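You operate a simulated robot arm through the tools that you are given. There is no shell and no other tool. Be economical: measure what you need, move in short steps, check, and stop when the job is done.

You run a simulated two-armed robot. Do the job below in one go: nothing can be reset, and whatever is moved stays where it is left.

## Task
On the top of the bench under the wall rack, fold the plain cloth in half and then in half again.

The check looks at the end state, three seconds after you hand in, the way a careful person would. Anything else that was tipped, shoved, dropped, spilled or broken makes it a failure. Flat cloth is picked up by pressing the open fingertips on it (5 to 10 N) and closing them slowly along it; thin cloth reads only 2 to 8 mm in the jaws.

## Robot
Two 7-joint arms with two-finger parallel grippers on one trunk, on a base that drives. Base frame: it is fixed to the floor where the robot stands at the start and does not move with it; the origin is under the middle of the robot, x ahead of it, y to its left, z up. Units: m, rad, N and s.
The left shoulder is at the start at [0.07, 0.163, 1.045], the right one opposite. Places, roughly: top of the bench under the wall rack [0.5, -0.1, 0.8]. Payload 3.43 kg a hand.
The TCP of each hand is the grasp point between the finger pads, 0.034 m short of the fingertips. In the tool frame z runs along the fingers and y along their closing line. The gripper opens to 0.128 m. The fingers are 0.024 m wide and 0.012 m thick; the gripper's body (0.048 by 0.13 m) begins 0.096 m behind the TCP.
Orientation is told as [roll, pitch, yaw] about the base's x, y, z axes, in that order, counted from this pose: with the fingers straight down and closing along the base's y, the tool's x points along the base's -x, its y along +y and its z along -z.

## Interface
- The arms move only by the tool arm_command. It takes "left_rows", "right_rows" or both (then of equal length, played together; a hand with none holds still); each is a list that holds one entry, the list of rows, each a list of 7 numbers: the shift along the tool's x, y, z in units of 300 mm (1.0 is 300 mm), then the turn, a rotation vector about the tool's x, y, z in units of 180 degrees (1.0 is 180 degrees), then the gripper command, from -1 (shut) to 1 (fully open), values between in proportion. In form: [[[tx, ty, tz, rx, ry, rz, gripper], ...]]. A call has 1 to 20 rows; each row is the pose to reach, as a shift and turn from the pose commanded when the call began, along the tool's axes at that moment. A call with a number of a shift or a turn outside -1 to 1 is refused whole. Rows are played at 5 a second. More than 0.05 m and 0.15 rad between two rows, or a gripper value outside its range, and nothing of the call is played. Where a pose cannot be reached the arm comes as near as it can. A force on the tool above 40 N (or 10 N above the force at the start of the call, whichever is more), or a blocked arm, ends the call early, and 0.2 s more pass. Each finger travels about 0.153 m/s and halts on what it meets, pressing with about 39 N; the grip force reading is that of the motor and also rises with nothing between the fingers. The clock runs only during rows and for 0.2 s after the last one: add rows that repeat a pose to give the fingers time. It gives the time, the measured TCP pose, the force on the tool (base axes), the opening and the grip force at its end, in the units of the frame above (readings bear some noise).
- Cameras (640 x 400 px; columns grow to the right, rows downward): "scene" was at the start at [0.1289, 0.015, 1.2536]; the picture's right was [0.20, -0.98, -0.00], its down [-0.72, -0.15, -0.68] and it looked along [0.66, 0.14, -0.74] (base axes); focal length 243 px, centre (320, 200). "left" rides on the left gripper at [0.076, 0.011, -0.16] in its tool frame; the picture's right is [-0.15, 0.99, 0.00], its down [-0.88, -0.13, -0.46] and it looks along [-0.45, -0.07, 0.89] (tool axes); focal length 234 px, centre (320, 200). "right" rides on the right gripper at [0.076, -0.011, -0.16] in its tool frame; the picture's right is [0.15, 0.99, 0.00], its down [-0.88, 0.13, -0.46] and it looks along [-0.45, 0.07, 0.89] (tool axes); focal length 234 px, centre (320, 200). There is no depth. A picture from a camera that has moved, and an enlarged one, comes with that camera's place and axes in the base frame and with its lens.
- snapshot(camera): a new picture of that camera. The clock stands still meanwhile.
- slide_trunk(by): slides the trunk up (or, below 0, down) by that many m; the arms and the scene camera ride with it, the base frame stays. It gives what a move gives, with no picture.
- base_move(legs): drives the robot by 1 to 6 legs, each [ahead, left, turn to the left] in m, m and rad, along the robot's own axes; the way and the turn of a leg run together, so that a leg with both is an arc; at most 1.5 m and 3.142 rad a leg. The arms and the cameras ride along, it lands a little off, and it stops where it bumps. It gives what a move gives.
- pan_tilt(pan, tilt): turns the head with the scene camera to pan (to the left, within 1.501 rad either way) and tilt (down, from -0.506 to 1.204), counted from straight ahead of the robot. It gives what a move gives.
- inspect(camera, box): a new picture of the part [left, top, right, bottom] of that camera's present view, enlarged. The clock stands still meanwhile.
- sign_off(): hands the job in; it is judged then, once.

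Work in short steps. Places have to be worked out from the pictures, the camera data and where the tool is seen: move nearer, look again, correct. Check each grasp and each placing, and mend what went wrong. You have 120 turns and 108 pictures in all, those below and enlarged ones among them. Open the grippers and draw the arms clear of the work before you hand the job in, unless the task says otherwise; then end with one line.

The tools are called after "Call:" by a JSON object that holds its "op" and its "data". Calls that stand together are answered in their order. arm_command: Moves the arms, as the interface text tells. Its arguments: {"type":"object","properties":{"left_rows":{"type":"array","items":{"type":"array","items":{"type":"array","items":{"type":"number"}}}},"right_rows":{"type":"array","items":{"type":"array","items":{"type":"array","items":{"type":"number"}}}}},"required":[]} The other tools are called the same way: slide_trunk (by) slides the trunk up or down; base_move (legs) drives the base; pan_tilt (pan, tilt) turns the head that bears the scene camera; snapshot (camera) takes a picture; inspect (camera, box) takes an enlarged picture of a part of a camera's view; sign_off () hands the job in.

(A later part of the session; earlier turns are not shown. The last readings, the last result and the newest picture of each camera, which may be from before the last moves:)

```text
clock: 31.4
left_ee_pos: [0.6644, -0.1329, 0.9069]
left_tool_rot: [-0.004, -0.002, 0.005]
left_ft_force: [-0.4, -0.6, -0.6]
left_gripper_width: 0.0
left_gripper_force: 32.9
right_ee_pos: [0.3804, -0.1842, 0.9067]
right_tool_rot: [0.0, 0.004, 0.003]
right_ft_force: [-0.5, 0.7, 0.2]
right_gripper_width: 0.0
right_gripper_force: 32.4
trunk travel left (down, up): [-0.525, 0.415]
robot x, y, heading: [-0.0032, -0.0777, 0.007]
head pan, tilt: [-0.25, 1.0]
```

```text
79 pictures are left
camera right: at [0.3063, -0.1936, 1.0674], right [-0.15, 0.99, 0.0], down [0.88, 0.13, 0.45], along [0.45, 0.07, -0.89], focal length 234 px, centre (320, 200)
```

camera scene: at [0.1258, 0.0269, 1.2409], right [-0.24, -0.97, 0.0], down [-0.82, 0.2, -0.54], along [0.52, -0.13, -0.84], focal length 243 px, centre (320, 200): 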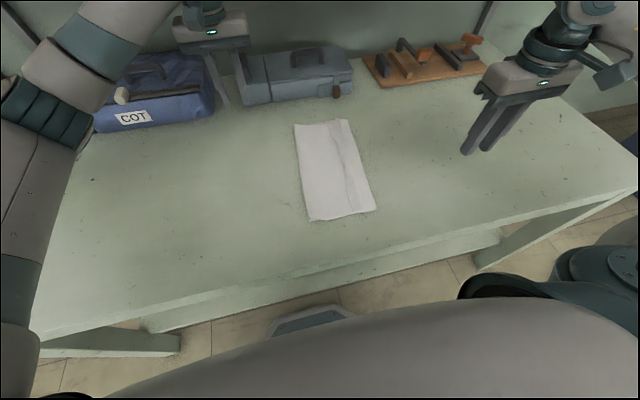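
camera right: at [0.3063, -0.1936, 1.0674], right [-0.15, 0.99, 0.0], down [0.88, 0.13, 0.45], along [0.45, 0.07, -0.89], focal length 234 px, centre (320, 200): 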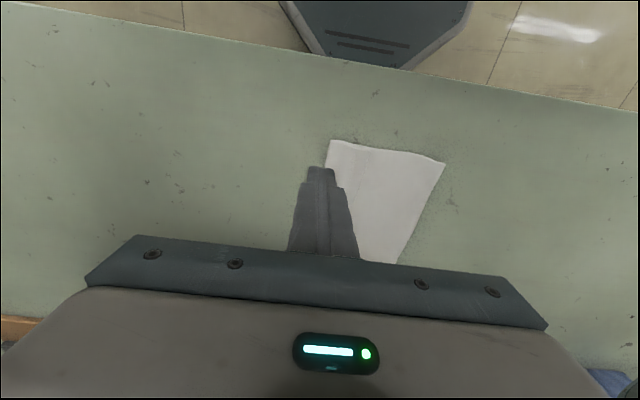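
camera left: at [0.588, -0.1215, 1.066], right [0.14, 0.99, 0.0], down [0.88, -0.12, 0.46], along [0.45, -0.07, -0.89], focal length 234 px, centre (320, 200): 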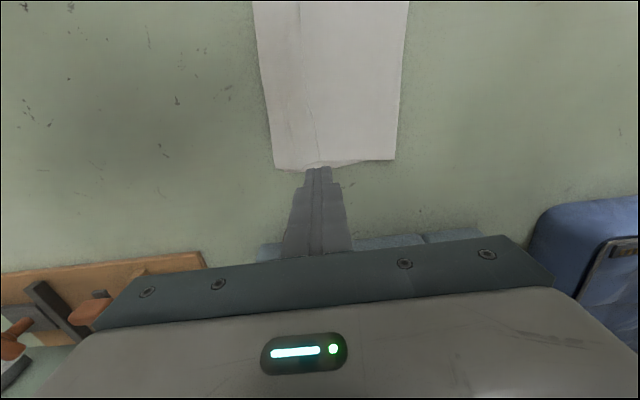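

Measured: crease at y≈-0.006 (near) and -0.037 (far), right boundary at -0.169 and -0.206, hem free edge at about -0.112 and -0.135. I'll put closed fingertips on the hem near its free edge and drag it right to unroll it.

Call:
{"op": "arm_command", "data": {"left_rows": [[[0, -0.03, 0.12, 0, 0, 0, -1], [0, -0.05, 0.24, 0, 0, 0, -1], [0, -0.05, 0.35, 0, 0, 0, -1], [0, -0.05, 0.385, 0, 0, 0, -1], [0, -0.05, 0.385, 0, 0, 0, -1]]], "right_rows": [[[-0.03, 0.09, 0.12, 0, 0, 0, -1], [-0.06, 0.18, 0.24, 0, 0, 0, -1], [-0.06, 0.18, 0.35, 0, 0, 0, -1], [-0.06, 0.18, 0.385, 0, 0, 0, -1], [-0.06, 0.18, 0.385, 0, 0, 0, -1]]]}}

Call:
{"op": "snapshot", "data": {"camera": "left"}}

Call:
{"op": "snapshot", "data": {"camera": "right"}}

```text
clock: 32.6
left_ee_pos: [0.6643, -0.1461, 0.7912]
left_tool_rot: [-0.002, -0.001, 0.005]
left_ft_force: [0.7, -0.7, -0.5]
left_gripper_width: 0.0004
left_gripper_force: 33.3
right_ee_pos: [0.3986, -0.1312, 0.7919]
right_tool_rot: [-0.001, 0.004, 0.005]
right_ft_force: [0.0, 0.1, 0.7]
right_gripper_width: 0.0
right_gripper_force: 33.2
trunk travel left (down, up): [-0.525, 0.415]
robot x, y, heading: [-0.003, -0.0746, 0.002]
head pan, tilt: [-0.25, 1.0]
```

```text
78 pictures are left
camera left: at [0.5877, -0.1346, 0.9502], right [0.14, 0.99, 0.0], down [0.88, -0.12, 0.46], along [0.45, -0.07, -0.89], focal length 234 px, centre (320, 200)
```

left: 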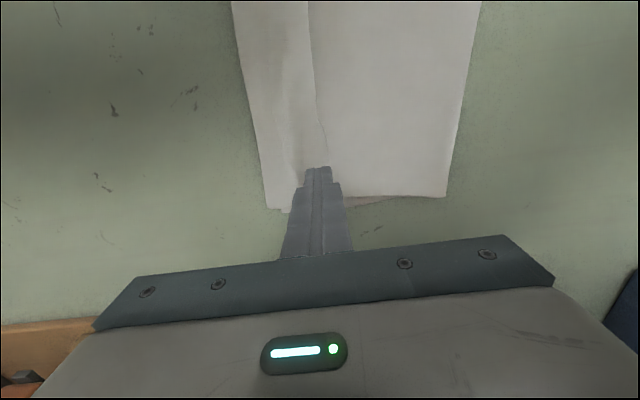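

```text
77 pictures are left
camera right: at [0.3237, -0.1424, 0.952], right [-0.15, 0.99, 0.0], down [0.88, 0.13, 0.45], along [0.45, 0.07, -0.89], focal length 234 px, centre (320, 200)
```

right: 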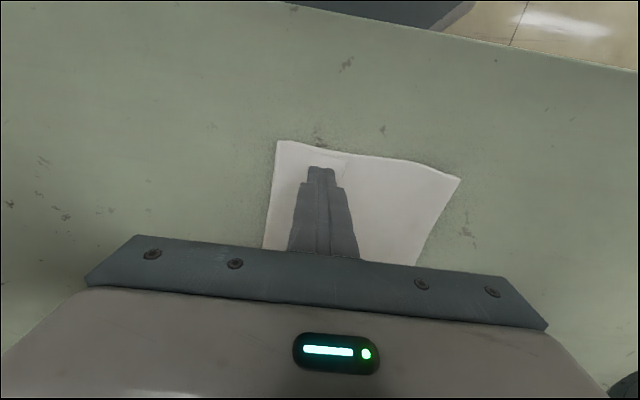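

The fingers are in place, with the left one a bit close to the edge. I'm shifting it 6 mm inward and pressing down gently.

Call:
{"op": "arm_command", "data": {"left_rows": [[[0, -0.02, 0, 0, 0, 0, -1], [0, -0.02, 0.006, 0, 0, 0, -1], [0, -0.02, 0.01, 0, 0, 0, -1], [0, -0.02, 0.01, 0, 0, 0, -1]]], "right_rows": [[[0, 0, 0, 0, 0, 0, -1], [0, 0, 0.006, 0, 0, 0, -1], [0, 0, 0.01, 0, 0, 0, -1], [0, 0, 0.01, 0, 0, 0, -1]]]}}

```text
clock: 33.6
left_ee_pos: [0.6636, -0.1533, 0.7889]
left_tool_rot: [0.0, -0.002, 0.005]
left_ft_force: [-0.6, 0.6, 0.7]
left_gripper_width: 0.0002
left_gripper_force: 33.1
right_ee_pos: [0.3976, -0.1304, 0.7902]
right_tool_rot: [-0.001, 0.003, 0.004]
right_ft_force: [0.3, -0.3, 0.2]
right_gripper_width: 0.0002
right_gripper_force: 32.7
trunk travel left (down, up): [-0.525, 0.415]
robot x, y, heading: [-0.0075, -0.0767, 0.006]
head pan, tilt: [-0.25, 1.0]
```

Call:
{"op": "arm_command", "data": {"left_rows": [[[0, 0, 0.003, 0, 0, 0, -1], [0, 0, 0.003, 0, 0, 0, -1], [0, 0, 0.003, 0, 0, 0, -1]]], "right_rows": [[[0, 0, 0.006, 0, 0, 0, -1], [0, 0, 0.006, 0, 0, 0, -1], [0, 0, 0.006, 0, 0, 0, -1]]]}}

```text
clock: 34.4
left_ee_pos: [0.6623, -0.152, 0.7884]
left_tool_rot: [-0.002, -0.003, 0.003]
left_ft_force: [-0.8, 0.5, 0.6]
left_gripper_width: 0.0
left_gripper_force: 32.3
right_ee_pos: [0.3989, -0.1312, 0.7862]
right_tool_rot: [0.0, 0.002, 0.006]
right_ft_force: [1.1, -1.9, 7.5]
right_gripper_width: 0.0
right_gripper_force: 32.9
trunk travel left (down, up): [-0.525, 0.415]
robot x, y, heading: [-0.0009, -0.0731, 0.006]
head pan, tilt: [-0.25, 1.0]
```

The right presses with 7.5 N and the left barely touches. I'm lowering the left slightly and dragging 4 cm right as a test.

Call:
{"op": "arm_command", "data": {"left_rows": [[[0, 0, 0.004, 0, 0, 0, -1], [0, 0, 0.004, 0, 0, 0, -1], [0, -0.033, 0.004, 0, 0, 0, -1], [0, -0.067, 0.004, 0, 0, 0, -1], [0, -0.1, 0.004, 0, 0, 0, -1], [0, -0.133, 0.004, 0, 0, 0, -1]]], "right_rows": [[[0, 0, 0, 0, 0, 0, -1], [0, 0, 0, 0, 0, 0, -1], [0, -0.033, 0, 0, 0, 0, -1], [0, -0.067, 0, 0, 0, 0, -1], [0, -0.1, 0, 0, 0, 0, -1], [0, -0.133, 0, 0, 0, 0, -1]]]}}

Call:
{"op": "snapshot", "data": {"camera": "left"}}

Call:
{"op": "snapshot", "data": {"camera": "right"}}

```text
clock: 35.8
left_ee_pos: [0.6644, -0.1921, 0.7885]
left_tool_rot: [0.0, -0.002, 0.004]
left_ft_force: [0.1, 0.2, 0.4]
left_gripper_width: 0.0001
left_gripper_force: 32.9
right_ee_pos: [0.3975, -0.1711, 0.7875]
right_tool_rot: [-0.001, 0.002, 0.004]
right_ft_force: [0.7, 0.5, 7.0]
right_gripper_width: 0.0
right_gripper_force: 32.9
trunk travel left (down, up): [-0.525, 0.415]
robot x, y, heading: [-0.006, -0.0782, 0.005]
head pan, tilt: [-0.25, 1.0]
```

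```text
76 pictures are left
camera left: at [0.5873, -0.1816, 0.9463], right [0.14, 0.99, 0.0], down [0.88, -0.12, 0.46], along [0.45, -0.07, -0.89], focal length 234 px, centre (320, 200)
```

left: 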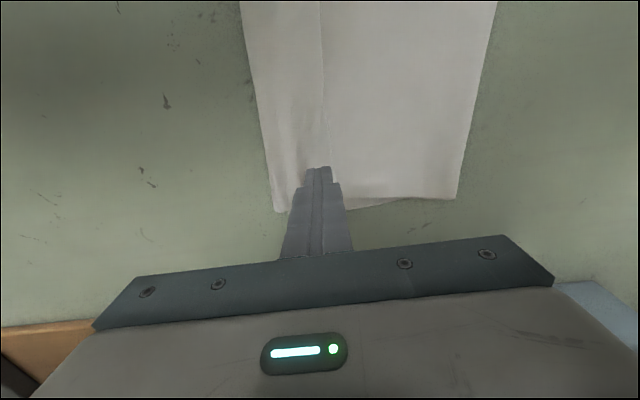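

```text
75 pictures are left
camera right: at [0.3232, -0.1811, 0.9484], right [-0.15, 0.99, 0.0], down [0.88, 0.13, 0.45], along [0.45, 0.07, -0.89], focal length 234 px, centre (320, 200)
```

right: 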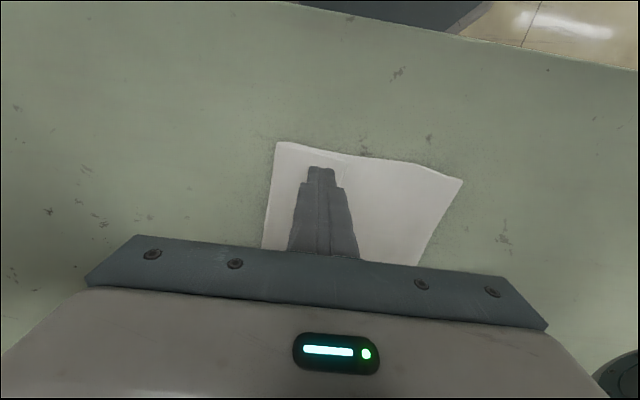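

Dragging moved the whole cloth as one piece, so unrolling this way won't work. Instead I'll pinch the hem, unfold the cloth back flat, and refold it with a pinch right at the edge. I'm setting the fingers on the hem centre: left (0.664,-0.212), right (0.398,-0.178).

Call:
{"op": "arm_command", "data": {"left_rows": [[[0, 0, -0.05, 0, 0, 0, -1], [0, -0.067, -0.05, 0, 0, 0, -0.7], [0, -0.067, -0.05, 0, 0, 0, -0.53], [0, -0.067, -0.05, 0, 0, 0, -0.53], [0, -0.067, -0.01, 0, 0, 0, -0.53], [0, -0.067, 0.002, 0, 0, 0, -0.53], [0, -0.067, 0.006, 0, 0, 0, -0.53], [0, -0.067, 0.006, 0, 0, 0, -0.53]]], "right_rows": [[[0, 0, -0.05, 0, 0, 0, -1], [0, -0.023, -0.05, 0, 0, 0, -0.7], [0, -0.023, -0.05, 0, 0, 0, -0.53], [0, -0.023, -0.05, 0, 0, 0, -0.53], [0, -0.023, -0.01, 0, 0, 0, -0.53], [0, -0.023, -0.004, 0, 0, 0, -0.53], [0, -0.023, -0.001, 0, 0, 0, -0.53], [0, -0.023, -0.001, 0, 0, 0, -0.53]]]}}

Call:
{"op": "snapshot", "data": {"camera": "left"}}

Call:
{"op": "snapshot", "data": {"camera": "right"}}

```text
clock: 37.6
left_ee_pos: [0.6645, -0.2129, 0.7886]
left_tool_rot: [-0.004, -0.002, 0.004]
left_ft_force: [2.0, -0.6, 9.3]
left_gripper_width: 0.0301
left_gripper_force: 0.4
right_ee_pos: [0.3994, -0.1764, 0.7884]
right_tool_rot: [0.001, 0.001, 0.006]
right_ft_force: [-1.5, -0.7, 2.4]
right_gripper_width: 0.03
right_gripper_force: 0.1
trunk travel left (down, up): [-0.525, 0.415]
robot x, y, heading: [0.0001, -0.0753, 0.002]
head pan, tilt: [-0.25, 1.0]
```

```text
74 pictures are left
camera left: at [0.5868, -0.2016, 0.9452], right [0.14, 0.99, 0.0], down [0.88, -0.12, 0.46], along [0.45, -0.07, -0.89], focal length 234 px, centre (320, 200)
```

left: 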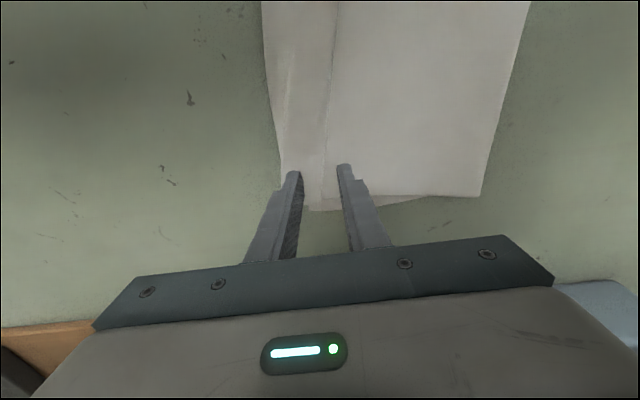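

```text
73 pictures are left
camera right: at [0.3236, -0.1878, 0.9487], right [-0.15, 0.99, 0.0], down [0.88, 0.14, 0.45], along [0.45, 0.07, -0.89], focal length 234 px, centre (320, 200)
```

right: 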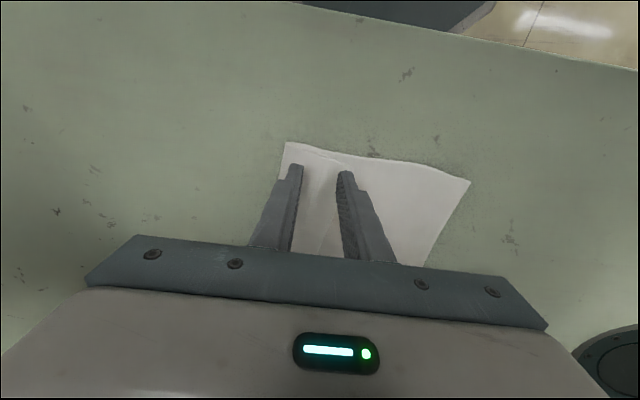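

The hem's free edge runs between the fingers (left ≈-0.2125, right ≈-0.163). I need both fingertips on the hem, so I'm narrowing to 16 mm and shifting right.

Call:
{"op": "arm_command", "data": {"left_rows": [[[0, 0, -0.05, 0, 0, 0, -0.6], [0, -0.06, -0.05, 0, 0, 0, -0.75], [0, -0.06, -0.05, 0, 0, 0, -0.75], [0, -0.06, -0.02, 0, 0, 0, -0.75], [0, -0.06, -0.004, 0, 0, 0, -0.75], [0, -0.06, -0.001, 0, 0, 0, -0.75], [0, -0.06, -0.001, 0, 0, 0, -0.75]]], "right_rows": [[[0, 0, -0.05, 0, 0, 0, -0.6], [0, -0.03, -0.05, 0, 0, 0, -0.75], [0, -0.03, -0.05, 0, 0, 0, -0.75], [0, -0.03, -0.02, 0, 0, 0, -0.75], [0, -0.03, -0.002, 0, 0, 0, -0.75], [0, -0.03, 0.002, 0, 0, 0, -0.75], [0, -0.03, 0.002, 0, 0, 0, -0.75]]]}}

Call:
{"op": "inspect", "data": {"camera": "left", "box": [240, 100, 400, 240]}}

Call:
{"op": "inspect", "data": {"camera": "right", "box": [240, 120, 400, 260]}}

```text
clock: 39.2
left_ee_pos: [0.6633, -0.2296, 0.7889]
left_tool_rot: [-0.003, -0.004, 0.005]
left_ft_force: [1.6, 0.4, 6.3]
left_gripper_width: 0.016
left_gripper_force: 0.1
right_ee_pos: [0.3981, -0.1876, 0.7878]
right_tool_rot: [-0.001, 0.0, 0.006]
right_ft_force: [0.7, 0.1, 6.8]
right_gripper_width: 0.0158
right_gripper_force: 0.1
trunk travel left (down, up): [-0.525, 0.415]
robot x, y, heading: [-0.0014, -0.0744, 0.007]
head pan, tilt: [-0.25, 1.0]
```

```text
2.86 times, centred on (320, 170) of left
camera zoom: at [0.5864, -0.2197, 0.9458], right [0.14, 0.99, 0.0], down [0.88, -0.12, 0.46], along [0.45, -0.07, -0.89], focal length 669 px, centre (320, 286)
```

zoom: 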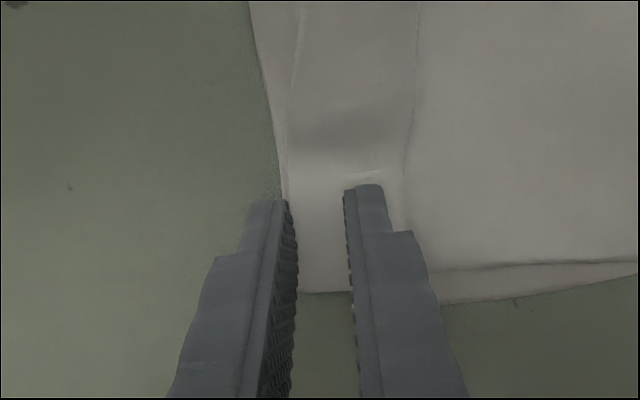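

```text
2.86 times, centred on (320, 190) of right
camera zoom: at [0.3234, -0.1972, 0.9483], right [-0.15, 0.99, 0.0], down [0.88, 0.13, 0.45], along [0.45, 0.07, -0.89], focal length 669 px, centre (320, 229)
```

zoom: 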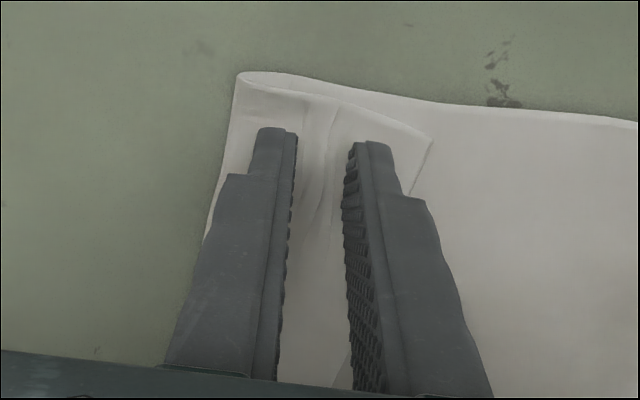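

The right is perfectly on the hem. The left's outer finger is just off the boundary, so I'm shifting it +6 mm and pressing again.

Call:
{"op": "arm_command", "data": {"left_rows": [[[0, 0, -0.03, 0, 0, 0, -0.75], [0, 0.022, -0.03, 0, 0, 0, -0.75], [0, 0.022, -0.004, 0, 0, 0, -0.75], [0, 0.022, 0, 0, 0, 0, -0.75], [0, 0.022, 0, 0, 0, 0, -0.75]]]}}

Call:
{"op": "inspect", "data": {"camera": "left", "box": [240, 100, 400, 240]}}

```text
clock: 40.4
left_ee_pos: [0.6628, -0.2235, 0.7884]
left_tool_rot: [-0.002, -0.004, 0.006]
left_ft_force: [1.6, 0.8, 4.8]
left_gripper_width: 0.0158
left_gripper_force: 0.1
right_ee_pos: [0.3981, -0.1856, 0.7878]
right_tool_rot: [0.0, 0.001, 0.005]
right_ft_force: [2.3, -0.9, 10.0]
right_gripper_width: 0.0157
right_gripper_force: 0.0
trunk travel left (down, up): [-0.525, 0.415]
robot x, y, heading: [-0.0042, -0.0743, 0.005]
head pan, tilt: [-0.25, 1.0]
```

```text
2.86 times, centred on (320, 170) of left
camera zoom: at [0.5866, -0.2127, 0.9461], right [0.14, 0.99, 0.0], down [0.88, -0.12, 0.46], along [0.45, -0.07, -0.89], focal length 669 px, centre (320, 286)
```

zoom: 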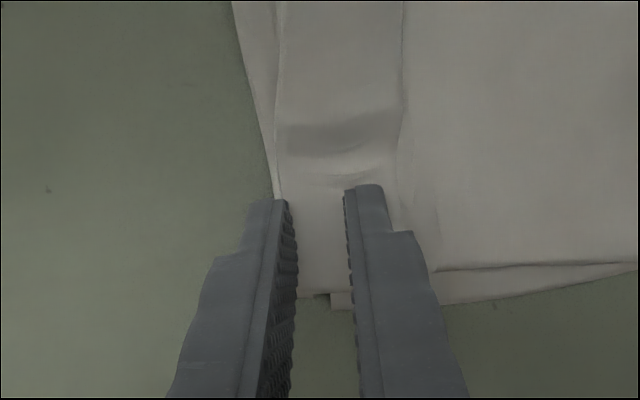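

The outer finger is still on the loop boundary, so I'm narrowing to 12 mm and nudging +5 mm.

Call:
{"op": "arm_command", "data": {"left_rows": [[[0, 0, -0.03, 0, 0, 0, -0.8], [0, 0.018, -0.03, 0, 0, 0, -0.8125], [0, 0.018, -0.004, 0, 0, 0, -0.8125], [0, 0.018, 0.001, 0, 0, 0, -0.8125], [0, 0.018, 0.001, 0, 0, 0, -0.8125]]]}}

Call:
{"op": "inspect", "data": {"camera": "left", "box": [240, 100, 400, 240]}}

```text
clock: 41.6
left_ee_pos: [0.6626, -0.2188, 0.7862]
left_tool_rot: [-0.004, -0.005, 0.005]
left_ft_force: [-0.5, 0.3, 13.1]
left_gripper_width: 0.0117
left_gripper_force: 0.3
right_ee_pos: [0.397, -0.1873, 0.788]
right_tool_rot: [0.0, 0.003, 0.005]
right_ft_force: [1.2, -0.5, 6.7]
right_gripper_width: 0.016
right_gripper_force: 0.2
trunk travel left (down, up): [-0.525, 0.415]
robot x, y, heading: [-0.0024, -0.0708, 0.003]
head pan, tilt: [-0.25, 1.0]
```

```text
2.86 times, centred on (320, 170) of left
camera zoom: at [0.5858, -0.2077, 0.9455], right [0.14, 0.99, 0.0], down [0.88, -0.12, 0.46], along [0.46, -0.07, -0.89], focal length 669 px, centre (320, 286)
```

zoom: 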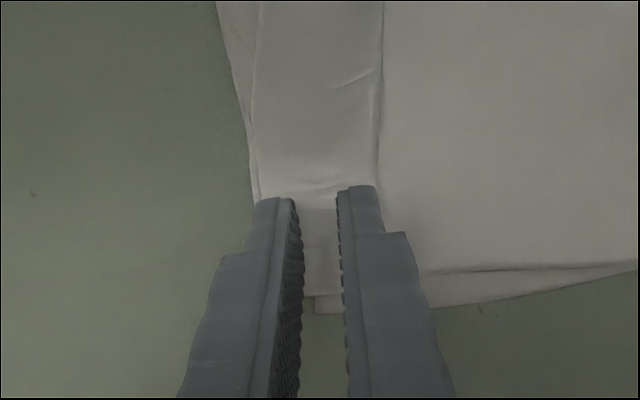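

Both left fingertips are on the hem now. Closing both hands slowly.

Call:
{"op": "arm_command", "data": {"left_rows": [[[0, 0, -0.001, 0, 0, 0, -0.82], [0, 0, -0.001, 0, 0, 0, -0.84], [0, 0, -0.001, 0, 0, 0, -0.87], [0, 0, -0.001, 0, 0, 0, -0.9], [0, 0, -0.001, 0, 0, 0, -0.93], [0, 0, -0.001, 0, 0, 0, -0.96], [0, 0, -0.001, 0, 0, 0, -1], [0, 0, -0.001, 0, 0, 0, -1], [0, 0, -0.001, 0, 0, 0, -1], [0, 0, -0.001, 0, 0, 0, -1]]], "right_rows": [[[0, 0, 0, 0, 0, 0, -0.78], [0, 0, 0, 0, 0, 0, -0.81], [0, 0, 0, 0, 0, 0, -0.84], [0, 0, 0, 0, 0, 0, -0.88], [0, 0, 0, 0, 0, 0, -0.92], [0, 0, 0, 0, 0, 0, -0.96], [0, 0, 0, 0, 0, 0, -1], [0, 0, 0, 0, 0, 0, -1], [0, 0, 0, 0, 0, 0, -1], [0, 0, 0, 0, 0, 0, -1]]]}}

Call:
{"op": "arm_command", "data": {"left_rows": [[[0, 0, -0.05, 0, 0, 0, -1], [0, 0, -0.1, 0, 0, 0, -1], [0, 0, -0.15, 0, 0, 0, -1], [0, 0, -0.15, 0, 0, 0, -1]]], "right_rows": [[[0, 0, -0.05, 0, 0, 0, -1], [0, 0, -0.1, 0, 0, 0, -1], [0, 0, -0.15, 0, 0, 0, -1], [0, 0, -0.15, 0, 0, 0, -1]]]}}

Call:
{"op": "snapshot", "data": {"camera": "left"}}

Call:
{"op": "snapshot", "data": {"camera": "right"}}

```text
clock: 43.8
left_ee_pos: [0.6626, -0.2171, 0.7874]
left_tool_rot: [-0.003, -0.002, 0.004]
left_ft_force: [1.1, -0.3, 18.0]
left_gripper_width: 0.0001
left_gripper_force: 32.6
right_ee_pos: [0.3981, -0.1872, 0.7882]
right_tool_rot: [0.0, 0.001, 0.005]
right_ft_force: [0.0, 0.8, 1.6]
right_gripper_width: 0.0002
right_gripper_force: 33.3
trunk travel left (down, up): [-0.525, 0.415]
robot x, y, heading: [-0.003, -0.0738, 0.007]
head pan, tilt: [-0.25, 1.0]
```

```text
clock: 44.8
left_ee_pos: [0.6635, -0.2179, 0.831]
left_tool_rot: [-0.001, 0.0, 0.004]
left_ft_force: [0.3, 0.5, 0.3]
left_gripper_width: 0.0002
left_gripper_force: 33.1
right_ee_pos: [0.3987, -0.1876, 0.8317]
right_tool_rot: [0.0, 0.004, 0.005]
right_ft_force: [0.0, 0.2, 0.1]
right_gripper_width: 0.0
right_gripper_force: 33.3
trunk travel left (down, up): [-0.525, 0.415]
robot x, y, heading: [-0.0029, -0.0723, 0.004]
head pan, tilt: [-0.25, 1.0]
```

```text
68 pictures are left
camera left: at [0.5871, -0.2073, 0.9891], right [0.14, 0.99, 0.0], down [0.88, -0.12, 0.46], along [0.45, -0.07, -0.89], focal length 234 px, centre (320, 200)
```

left: 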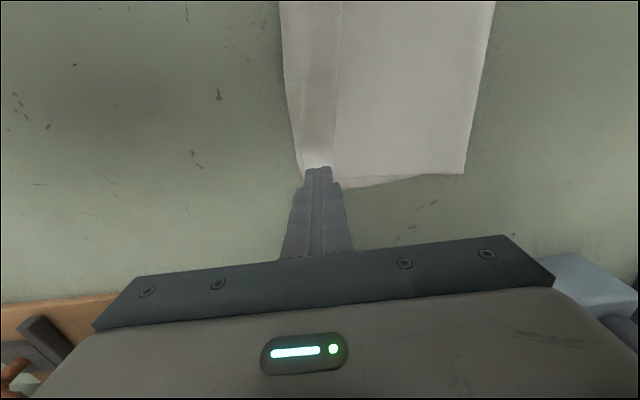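

```text
67 pictures are left
camera right: at [0.3236, -0.1979, 0.9938], right [-0.15, 0.99, 0.0], down [0.88, 0.14, 0.45], along [0.45, 0.07, -0.89], focal length 234 px, centre (320, 200)
```

right: 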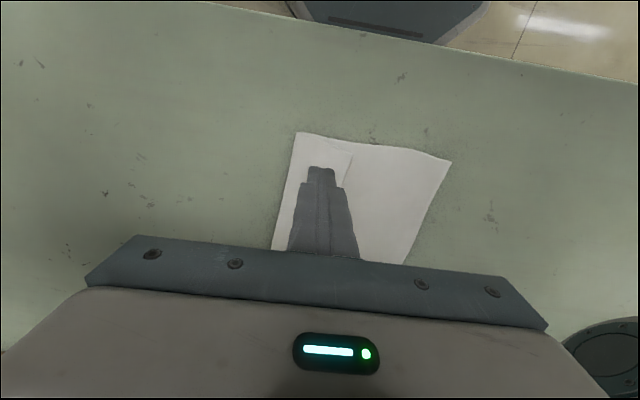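

Both grips missed: the jaws read 0, because a short closing stroke won't ruck the cloth. The hem is narrow in y but long in x, so I'll turn both hands 90° to close along x with a longer stroke. First I raise and rotate.

Call:
{"op": "arm_command", "data": {"left_rows": [[[0, 0, -0.03, 0, 0, 0.045, -0.8], [0, 0, -0.06, 0, 0, 0.09, -0.6], [0, 0, -0.1, 0, 0, 0.135, -0.4], [0, 0, -0.13, 0, 0, 0.18, -0.375], [0, 0, -0.16, 0, 0, 0.225, -0.375], [0, 0, -0.2, 0, 0, 0.27, -0.375], [0, 0, -0.2, 0, 0, 0.315, -0.375], [0, 0, -0.2, 0, 0, 0.36, -0.375], [0, 0, -0.2, 0, 0, 0.405, -0.375], [0, 0, -0.2, 0, 0, 0.45, -0.375], [0, 0, -0.2, 0, 0, 0.495, -0.375], [0, 0, -0.2, 0, 0, 0.5, -0.375]]], "right_rows": [[[0, 0, -0.03, 0, 0, 0.045, -0.8], [0, 0, -0.06, 0, 0, 0.09, -0.6], [0, 0, -0.1, 0, 0, 0.135, -0.4], [0, 0, -0.13, 0, 0, 0.18, -0.375], [0, 0, -0.16, 0, 0, 0.225, -0.375], [0, 0, -0.2, 0, 0, 0.27, -0.375], [0, 0, -0.2, 0, 0, 0.315, -0.375], [0, 0, -0.2, 0, 0, 0.36, -0.375], [0, 0, -0.2, 0, 0, 0.405, -0.375], [0, 0, -0.2, 0, 0, 0.45, -0.375], [0, 0, -0.2, 0, 0, 0.495, -0.375], [0, 0, -0.2, 0, 0, 0.5, -0.375]]]}}

Call:
{"op": "snapshot", "data": {"camera": "left"}}

Call:
{"op": "snapshot", "data": {"camera": "right"}}

```text
clock: 47.4
left_ee_pos: [0.6634, -0.218, 0.892]
left_tool_rot: [0.0, -0.002, -1.569]
left_ft_force: [-0.4, 0.4, 1.6]
left_gripper_width: 0.0399
left_gripper_force: 0.1
right_ee_pos: [0.3979, -0.1861, 0.8933]
right_tool_rot: [-0.004, 0.001, -1.568]
right_ft_force: [0.0, 0.3, -0.4]
right_gripper_width: 0.0398
right_gripper_force: 0.1
trunk travel left (down, up): [-0.525, 0.415]
robot x, y, heading: [-0.0028, -0.0753, 0.005]
head pan, tilt: [-0.25, 1.0]
```

```text
66 pictures are left
camera left: at [0.674, -0.1421, 1.0502], right [0.99, -0.14, 0.0], down [-0.13, -0.88, 0.46], along [-0.06, -0.45, -0.89], focal length 234 px, centre (320, 200)
```

left: 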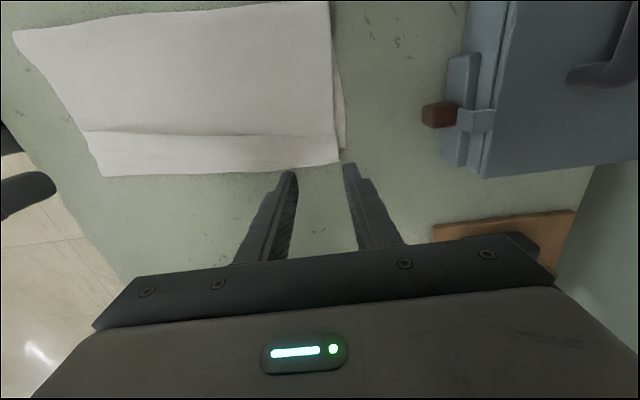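

```text
65 pictures are left
camera right: at [0.388, -0.1098, 1.0529], right [0.99, 0.15, 0.0], down [0.13, -0.88, 0.46], along [0.07, -0.45, -0.89], focal length 234 px, centre (320, 200)
```

right: 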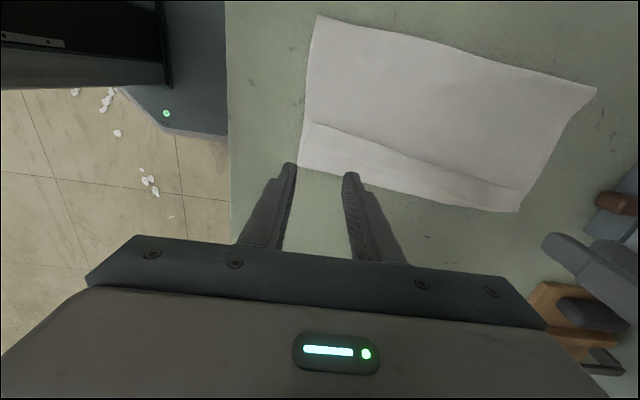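

The rotation works and the hem shows clearly: free edge y -0.158 to -0.208, boundary -0.217 to -0.242. I'm lowering onto the hem at left (0.645,-0.216) and right (0.42,-0.182).

Call:
{"op": "arm_command", "data": {"left_rows": [[[0.007, -0.03, 0.1, 0, 0, 0, -0.375], [0.007, -0.06, 0.2, 0, 0, 0, -0.375], [0.007, -0.06, 0.29, 0, 0, 0, -0.375], [0.007, -0.06, 0.325, 0, 0, 0, -0.375], [0.007, -0.06, 0.34, 0, 0, 0, -0.375], [0.007, -0.06, 0.34, 0, 0, 0, -0.375]]], "right_rows": [[[0.013, 0.03, 0.1, 0, 0, 0, -0.375], [0.013, 0.073, 0.2, 0, 0, 0, -0.375], [0.013, 0.073, 0.29, 0, 0, 0, -0.375], [0.013, 0.073, 0.325, 0, 0, 0, -0.375], [0.013, 0.073, 0.344, 0, 0, 0, -0.375], [0.013, 0.073, 0.344, 0, 0, 0, -0.375]]]}}

Call:
{"op": "snapshot", "data": {"camera": "left"}}

Call:
{"op": "snapshot", "data": {"camera": "right"}}

```text
clock: 48.8
left_ee_pos: [0.647, -0.2173, 0.7887]
left_tool_rot: [0.002, -0.002, -1.564]
left_ft_force: [-0.2, -0.3, -0.1]
left_gripper_width: 0.0396
left_gripper_force: 0.1
right_ee_pos: [0.4207, -0.1828, 0.7887]
right_tool_rot: [-0.004, 0.002, -1.564]
right_ft_force: [-0.3, 0.4, 0.9]
right_gripper_width: 0.0399
right_gripper_force: 0.0
trunk travel left (down, up): [-0.525, 0.415]
robot x, y, heading: [0.0033, -0.0765, 0.007]
head pan, tilt: [-0.25, 1.0]
```

```text
64 pictures are left
camera left: at [0.6563, -0.1409, 0.9474], right [0.99, -0.14, 0.0], down [-0.13, -0.88, 0.46], along [-0.06, -0.45, -0.89], focal length 234 px, centre (320, 200)
```

left: 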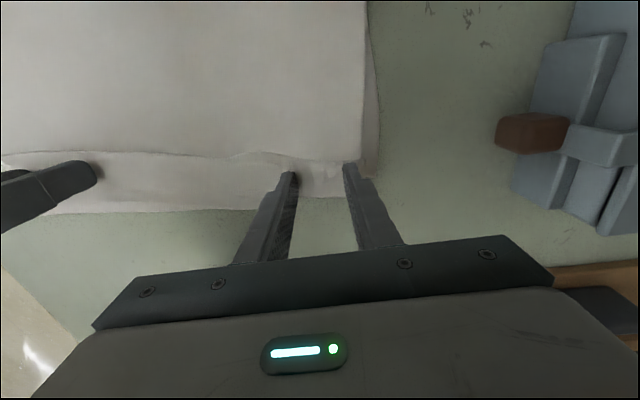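

```text
63 pictures are left
camera right: at [0.4103, -0.1059, 0.9486], right [0.99, 0.15, 0.0], down [0.14, -0.88, 0.46], along [0.07, -0.45, -0.89], focal length 234 px, centre (320, 200)
```

right: 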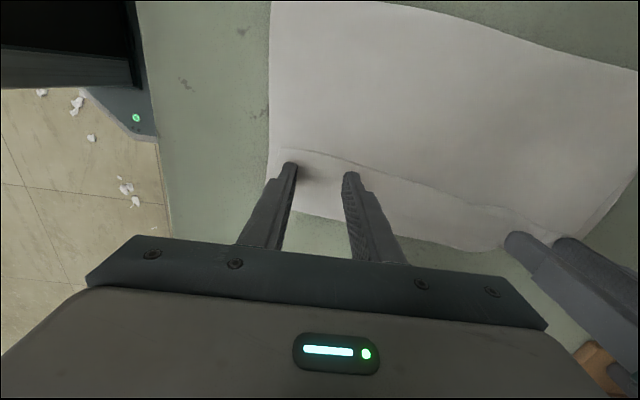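

Both are placed on the hem. Pressing gently.

Call:
{"op": "arm_command", "data": {"left_rows": [[[0, 0, 0.004, 0, 0, 0, -0.375], [0, 0, 0.005, 0, 0, 0, -0.375], [0, 0, 0.005, 0, 0, 0, -0.375]]], "right_rows": [[[0, 0, 0.004, 0, 0, 0, -0.375], [0, 0, 0.005, 0, 0, 0, -0.375], [0, 0, 0.005, 0, 0, 0, -0.375]]]}}

```text
clock: 49.6
left_ee_pos: [0.6455, -0.2167, 0.7883]
left_tool_rot: [0.0, -0.003, -1.564]
left_ft_force: [0.8, -0.3, 2.9]
left_gripper_width: 0.0398
left_gripper_force: 0.1
right_ee_pos: [0.4197, -0.1822, 0.7875]
right_tool_rot: [-0.001, 0.0, -1.567]
right_ft_force: [1.0, -0.5, 5.1]
right_gripper_width: 0.0401
right_gripper_force: 0.1
trunk travel left (down, up): [-0.525, 0.415]
robot x, y, heading: [-0.002, -0.0744, 0.006]
head pan, tilt: [-0.25, 1.0]
```

Contact is 3 and 5 N. I'm adding a touch more pressure and closing slowly.

Call:
{"op": "arm_command", "data": {"left_rows": [[[0, 0, 0.003, 0, 0, 0, -0.375], [0, 0, 0.003, 0, 0, 0, -0.375], [0, 0, 0.003, 0, 0, 0, -0.44], [0, 0, 0.003, 0, 0, 0, -0.5], [0, 0, 0.003, 0, 0, 0, -0.56], [0, 0, 0.003, 0, 0, 0, -0.62], [0, 0, 0.003, 0, 0, 0, -0.68], [0, 0, 0.003, 0, 0, 0, -0.74], [0, 0, 0.003, 0, 0, 0, -0.8], [0, 0, 0.003, 0, 0, 0, -0.86], [0, 0, 0.003, 0, 0, 0, -0.92], [0, 0, 0.003, 0, 0, 0, -1], [0, 0, 0.003, 0, 0, 0, -1], [0, 0, 0.003, 0, 0, 0, -1]]], "right_rows": [[[0, 0, 0.0015, 0, 0, 0, -0.375], [0, 0, 0.0015, 0, 0, 0, -0.375], [0, 0, 0.0015, 0, 0, 0, -0.44], [0, 0, 0.0015, 0, 0, 0, -0.5], [0, 0, 0.0015, 0, 0, 0, -0.56], [0, 0, 0.0015, 0, 0, 0, -0.62], [0, 0, 0.0015, 0, 0, 0, -0.68], [0, 0, 0.0015, 0, 0, 0, -0.74], [0, 0, 0.0015, 0, 0, 0, -0.8], [0, 0, 0.0015, 0, 0, 0, -0.86], [0, 0, 0.0015, 0, 0, 0, -0.92], [0, 0, 0.0015, 0, 0, 0, -1], [0, 0, 0.0015, 0, 0, 0, -1], [0, 0, 0.0015, 0, 0, 0, -1]]]}}

Call:
{"op": "snapshot", "data": {"camera": "left"}}

Call:
{"op": "snapshot", "data": {"camera": "right"}}

```text
clock: 52.6
left_ee_pos: [0.6451, -0.2156, 0.787]
left_tool_rot: [0.002, -0.003, -1.565]
left_ft_force: [-12.1, 1.9, 8.2]
left_gripper_width: 0.0022
left_gripper_force: 37.1
right_ee_pos: [0.4202, -0.1821, 0.7866]
right_tool_rot: [-0.001, -0.001, -1.567]
right_ft_force: [11.3, -1.2, 4.4]
right_gripper_width: 0.0025
right_gripper_force: 36.9
trunk travel left (down, up): [-0.525, 0.415]
robot x, y, heading: [-0.0008, -0.0698, 0.004]
head pan, tilt: [-0.25, 1.0]
```

```text
62 pictures are left
camera left: at [0.6553, -0.1404, 0.9459], right [0.99, -0.14, 0.0], down [-0.13, -0.88, 0.46], along [-0.06, -0.45, -0.89], focal length 234 px, centre (320, 200)
```

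left: 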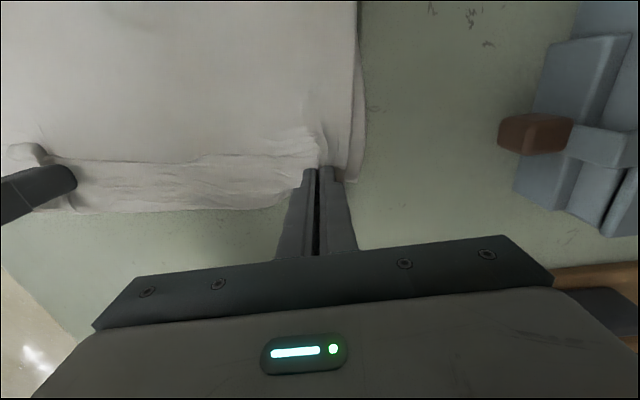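

```text
61 pictures are left
camera right: at [0.4092, -0.1058, 0.9478], right [0.99, 0.15, 0.0], down [0.13, -0.88, 0.46], along [0.07, -0.45, -0.89], focal length 234 px, centre (320, 200)
```

right: 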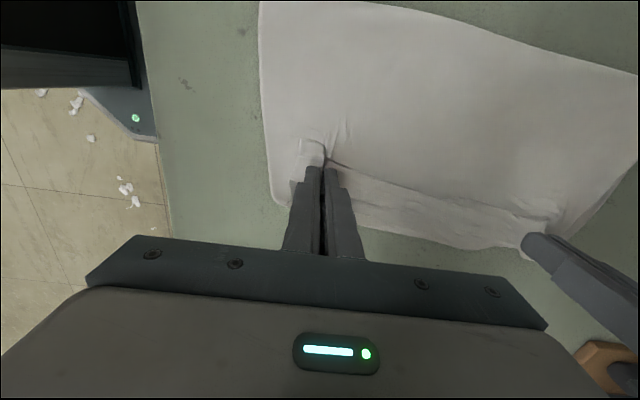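

Both grips hold cloth at 2.2–2.5 mm, with some tension between the hands. I'm lifting 0.13 m and bringing the hands slightly toward each other to ease it.

Call:
{"op": "arm_command", "data": {"left_rows": [[[0, -0.03, -0.05, 0, 0, 0, -1], [0, -0.04, -0.12, 0, 0, 0, -1], [0, -0.04, -0.2, 0, 0, 0, -1], [0, -0.04, -0.28, 0, 0, 0, -1], [0.03, -0.04, -0.35, 0, 0, 0, -1], [0.08, -0.04, -0.42, 0, 0, 0, -1], [0.13, -0.04, -0.48, 0, 0, 0, -1], [0.13, -0.04, -0.48, 0, 0, 0, -1]]], "right_rows": [[[0, 0.03, -0.05, 0, 0, 0, -1], [0, 0.04, -0.12, 0, 0, 0, -1], [0, 0.04, -0.2, 0, 0, 0, -1], [0, 0.04, -0.28, 0, 0, 0, -1], [0.03, 0.04, -0.35, 0, 0, 0, -1], [0.08, 0.04, -0.42, 0, 0, 0, -1], [0.13, 0.04, -0.48, 0, 0, 0, -1], [0.13, 0.04, -0.48, 0, 0, 0, -1]]]}}

Call:
{"op": "snapshot", "data": {"camera": "left"}}

Call:
{"op": "snapshot", "data": {"camera": "scene"}}

```text
clock: 54.4
left_ee_pos: [0.6331, -0.1779, 0.9302]
left_tool_rot: [0.001, -0.001, -1.565]
left_ft_force: [-0.2, -0.4, -0.4]
left_gripper_width: 0.0023
left_gripper_force: 37.3
right_ee_pos: [0.4323, -0.1452, 0.9318]
right_tool_rot: [-0.004, 0.0, -1.565]
right_ft_force: [-0.1, 0.1, 0.2]
right_gripper_width: 0.0023
right_gripper_force: 36.9
trunk travel left (down, up): [-0.525, 0.415]
robot x, y, heading: [-0.0045, -0.0768, 0.005]
head pan, tilt: [-0.25, 1.0]
```

```text
60 pictures are left
camera left: at [0.6439, -0.1027, 1.0889], right [0.99, -0.14, 0.0], down [-0.13, -0.88, 0.46], along [-0.06, -0.45, -0.89], focal length 234 px, centre (320, 200)
```

left: 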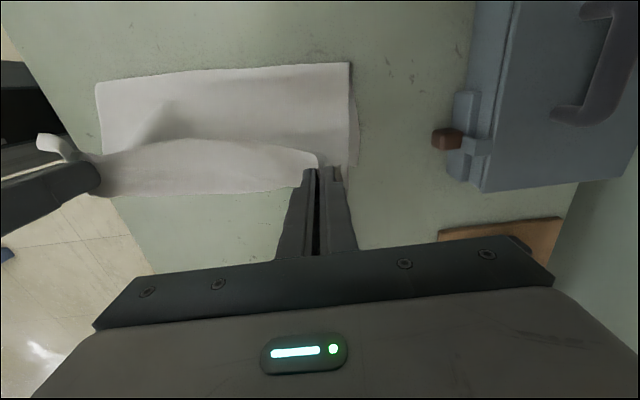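

```text
59 pictures are left
camera scene: at [0.1159, -0.0945, 1.2406], right [-0.24, -0.97, 0.0], down [-0.82, 0.2, -0.54], along [0.52, -0.13, -0.84], focal length 243 px, centre (320, 200)
```

scene: 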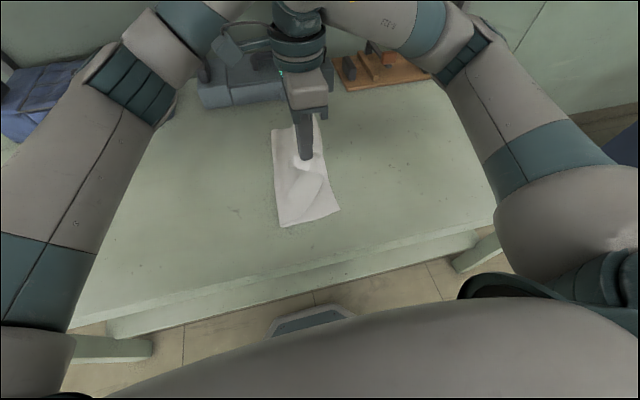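

The hem came up cleanly. Now I'm driving left 0.19 m to carry it back over and unfold.

Call:
{"op": "base_move", "data": {"legs": [[0, 0.19, 0]]}}

Call:
{"op": "arm_command", "data": {"left_rows": [[[0.04, 0, 0.1, 0, 0, 0, -1], [0.08, 0.02, 0.2, 0, 0, 0, -1], [0.12, 0.03, 0.3, 0, 0, 0, -1], [0.15, 0.04, 0.38, 0, 0, 0, -1], [0.18, 0.05, 0.43, 0, 0, 0, -1], [0.18, 0.05, 0.43, 0, 0, 0, -1]]], "right_rows": [[[0.04, 0, 0.1, 0, 0, 0, -1], [0.08, -0.02, 0.2, 0, 0, 0, -1], [0.12, -0.03, 0.3, 0, 0, 0, -1], [0.15, -0.04, 0.38, 0, 0, 0, -1], [0.18, -0.05, 0.43, 0, 0, 0, -1], [0.18, -0.05, 0.43, 0, 0, 0, -1]]]}}

Call:
{"op": "snapshot", "data": {"camera": "left"}}

Call:
{"op": "snapshot", "data": {"camera": "scene"}}

```text
clock: 56.0
left_ee_pos: [0.6329, 0.0066, 0.9301]
left_tool_rot: [0.0, -0.004, -1.569]
left_ft_force: [0.4, 0.5, -0.1]
left_gripper_width: 0.0021
left_gripper_force: 36.8
right_ee_pos: [0.4311, 0.0399, 0.9306]
right_tool_rot: [-0.004, -0.002, -1.568]
right_ft_force: [-0.1, -0.1, -0.3]
right_gripper_width: 0.0024
right_gripper_force: 37.3
trunk travel left (down, up): [-0.525, 0.415]
robot x, y, heading: [-0.0053, 0.1074, 0.009]
head pan, tilt: [-0.25, 1.0]
```

```text
clock: 57.4
left_ee_pos: [0.6468, 0.0603, 0.8023]
left_tool_rot: [-0.001, 0.0, -1.57]
left_ft_force: [-21.3, 1.9, -0.1]
left_gripper_width: 0.0024
left_gripper_force: 36.5
right_ee_pos: [0.4159, 0.0942, 0.8034]
right_tool_rot: [0.0, -0.001, -1.572]
right_ft_force: [21.7, -3.1, -0.4]
right_gripper_width: 0.0021
right_gripper_force: 36.6
trunk travel left (down, up): [-0.525, 0.415]
robot x, y, heading: [-0.0003, 0.1098, 0.003]
head pan, tilt: [-0.25, 1.0]
```

```text
58 pictures are left
camera left: at [0.6575, 0.1358, 0.9611], right [0.99, -0.15, 0.0], down [-0.13, -0.88, 0.46], along [-0.07, -0.45, -0.89], focal length 234 px, centre (320, 200)
```

left: 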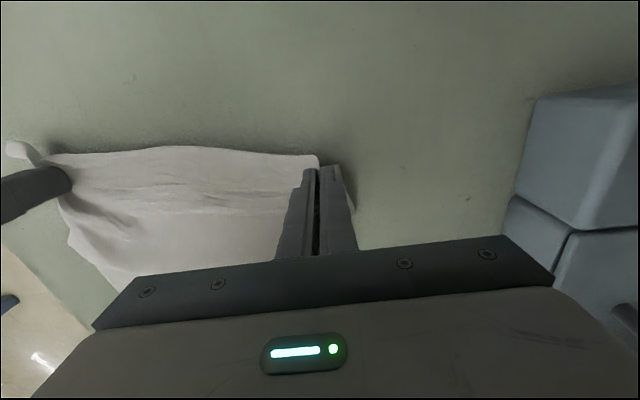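

```text
57 pictures are left
camera scene: at [0.1147, 0.0915, 1.2407], right [-0.25, -0.97, 0.0], down [-0.82, 0.21, -0.54], along [0.52, -0.13, -0.84], focal length 243 px, centre (320, 200)
```

scene: 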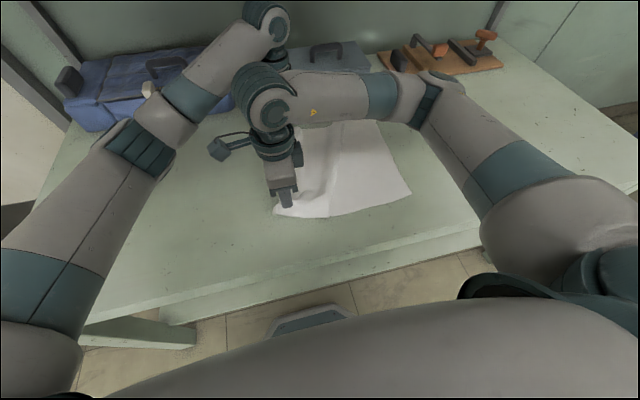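

Nearly unfolded. I'm easing the 21 N side tension and driving another 0.075 m left to pull it flat.

Call:
{"op": "arm_command", "data": {"left_rows": [[[0, -0.025, 0, 0, 0, 0, -1], [0, -0.025, 0, 0, 0, 0, -1]]], "right_rows": [[[0, 0.025, 0, 0, 0, 0, -1], [0, 0.025, 0, 0, 0, 0, -1]]]}}

Call:
{"op": "base_move", "data": {"legs": [[0, 0.07, 0]]}}

Call:
{"op": "snapshot", "data": {"camera": "scene"}}

```text
clock: 58.0
left_ee_pos: [0.6409, 0.0593, 0.8031]
left_tool_rot: [0.004, -0.004, -1.568]
left_ft_force: [-1.2, -0.2, -0.7]
left_gripper_width: 0.0021
left_gripper_force: 36.8
right_ee_pos: [0.4227, 0.0952, 0.802]
right_tool_rot: [-0.005, 0.0, -1.567]
right_ft_force: [1.6, -0.5, -0.1]
right_gripper_width: 0.0023
right_gripper_force: 36.9
trunk travel left (down, up): [-0.525, 0.415]
robot x, y, heading: [-0.0042, 0.1124, -0.001]
head pan, tilt: [-0.25, 1.0]
```

```text
clock: 59.0
left_ee_pos: [0.6399, 0.1292, 0.8014]
left_tool_rot: [0.002, -0.002, -1.57]
left_ft_force: [-1.4, 0.3, -0.7]
left_gripper_width: 0.0022
left_gripper_force: 37.2
right_ee_pos: [0.4221, 0.164, 0.8027]
right_tool_rot: [-0.004, -0.001, -1.569]
right_ft_force: [0.0, 0.6, -0.2]
right_gripper_width: 0.0021
right_gripper_force: 37.1
trunk travel left (down, up): [-0.525, 0.415]
robot x, y, heading: [-0.0057, 0.1788, 0.007]
head pan, tilt: [-0.25, 1.0]
```

```text
56 pictures are left
camera scene: at [0.1148, 0.1623, 1.2407], right [-0.25, -0.97, 0.0], down [-0.82, 0.21, -0.54], along [0.52, -0.13, -0.84], focal length 243 px, centre (320, 200)
```

scene: 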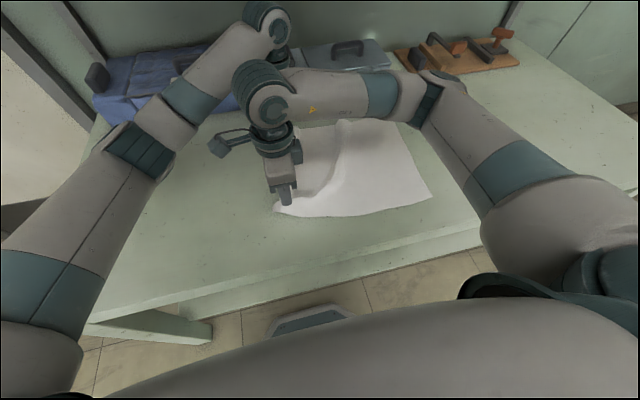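

The cloth is unfolded and taut. I'm lowering both hands and opening slowly with the tips just touching, so the rucks spread out.

Call:
{"op": "arm_command", "data": {"left_rows": [[[0, 0, 0.03, 0, 0, 0, -1], [0, 0, 0.046, 0, 0, 0, -1], [0, 0, 0.046, 0, 0, 0, -0.95], [0, 0, 0.046, 0, 0, 0, -0.85], [0, 0, 0.046, 0, 0, 0, -0.75], [0, 0, 0.046, 0, 0, 0, -0.65], [0, 0, 0.046, 0, 0, 0, -0.55], [0, 0, 0.046, 0, 0, 0, -0.45], [0, 0, 0.046, 0, 0, 0, -0.35], [0, 0, 0.0, 0, 0, 0, -0.35], [0, 0, -0.1, 0, 0, 0, -0.35], [0, 0, -0.2, 0, 0, 0, -0.35], [0, 0, -0.3, 0, 0, 0, -0.35]]], "right_rows": [[[0, 0, 0.03, 0, 0, 0, -1], [0, 0, 0.046, 0, 0, 0, -1], [0, 0, 0.046, 0, 0, 0, -0.95], [0, 0, 0.046, 0, 0, 0, -0.85], [0, 0, 0.046, 0, 0, 0, -0.75], [0, 0, 0.046, 0, 0, 0, -0.65], [0, 0, 0.046, 0, 0, 0, -0.55], [0, 0, 0.046, 0, 0, 0, -0.45], [0, 0, 0.046, 0, 0, 0, -0.35], [0, 0, 0.0, 0, 0, 0, -0.35], [0, 0, -0.1, 0, 0, 0, -0.35], [0, 0, -0.2, 0, 0, 0, -0.35], [0, 0, -0.3, 0, 0, 0, -0.35]]]}}

Call:
{"op": "snapshot", "data": {"camera": "left"}}

Call:
{"op": "snapshot", "data": {"camera": "right"}}

Call:
{"op": "snapshot", "data": {"camera": "scene"}}

```text
clock: 61.8
left_ee_pos: [0.6381, 0.1306, 0.8927]
left_tool_rot: [0.002, -0.001, -1.569]
left_ft_force: [-0.4, 0.1, -0.6]
left_gripper_width: 0.0418
left_gripper_force: 0.2
right_ee_pos: [0.4217, 0.1617, 0.8924]
right_tool_rot: [-0.004, -0.001, -1.57]
right_ft_force: [0.0, -1.0, 0.2]
right_gripper_width: 0.0419
right_gripper_force: 0.0
trunk travel left (down, up): [-0.525, 0.415]
robot x, y, heading: [-0.0027, 0.1788, 0.004]
head pan, tilt: [-0.25, 1.0]
```

```text
55 pictures are left
camera left: at [0.6499, 0.2061, 1.0515], right [0.99, -0.14, 0.0], down [-0.13, -0.88, 0.46], along [-0.06, -0.45, -0.89], focal length 234 px, centre (320, 200)
```

left: 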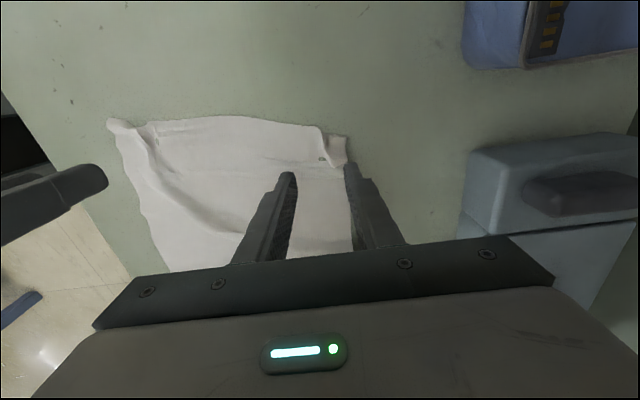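

```text
54 pictures are left
camera right: at [0.4125, 0.2382, 1.0537], right [0.99, 0.15, 0.0], down [0.13, -0.88, 0.46], along [0.06, -0.45, -0.89], focal length 234 px, centre (320, 200)
```

right: 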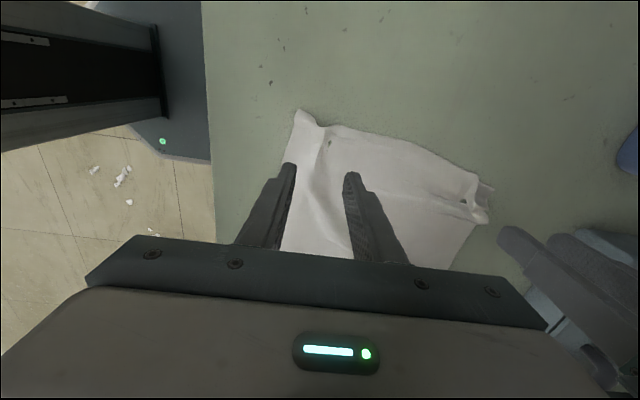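

```text
53 pictures are left
camera scene: at [0.1137, 0.161, 1.2407], right [-0.25, -0.97, 0.0], down [-0.82, 0.21, -0.54], along [0.52, -0.13, -0.84], focal length 243 px, centre (320, 200)
```

scene: 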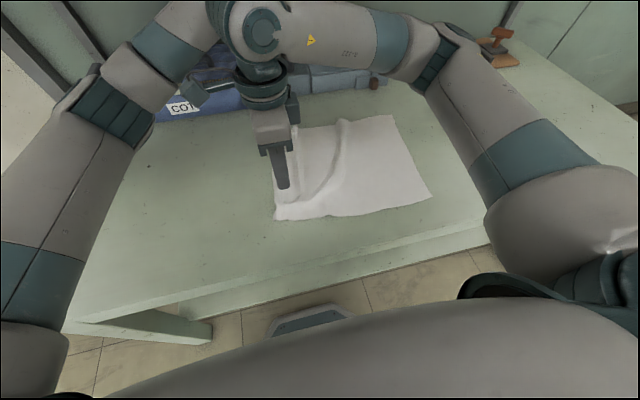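

It's unfolded, with leftover rucks standing at both grip spots. Those can be regripped right at the edge. I'll zoom in to place the fingers.

Call:
{"op": "inspect", "data": {"camera": "left", "box": [260, 90, 400, 210]}}

Call:
{"op": "inspect", "data": {"camera": "right", "box": [260, 90, 400, 210]}}

```text
3.33 times, centred on (330, 150) of left
camera zoom: at [0.6499, 0.2061, 1.0515], right [0.99, -0.14, 0.0], down [-0.13, -0.88, 0.46], along [-0.06, -0.45, -0.89], focal length 781 px, centre (287, 367)
```

zoom: 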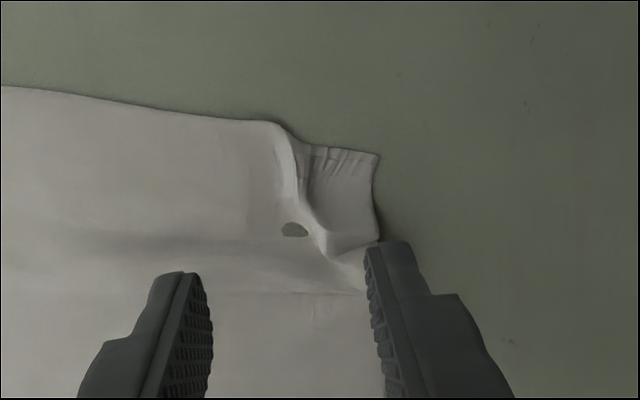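

```text
3.33 times, centred on (330, 150) of right
camera zoom: at [0.4125, 0.2382, 1.0537], right [0.99, 0.15, 0.0], down [0.13, -0.88, 0.46], along [0.06, -0.45, -0.89], focal length 781 px, centre (287, 367)
```

zoom: 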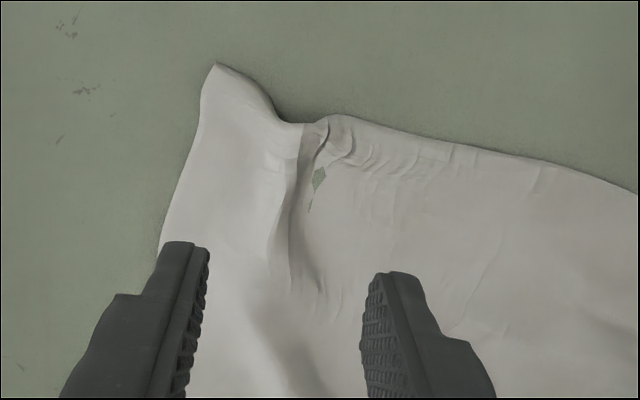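

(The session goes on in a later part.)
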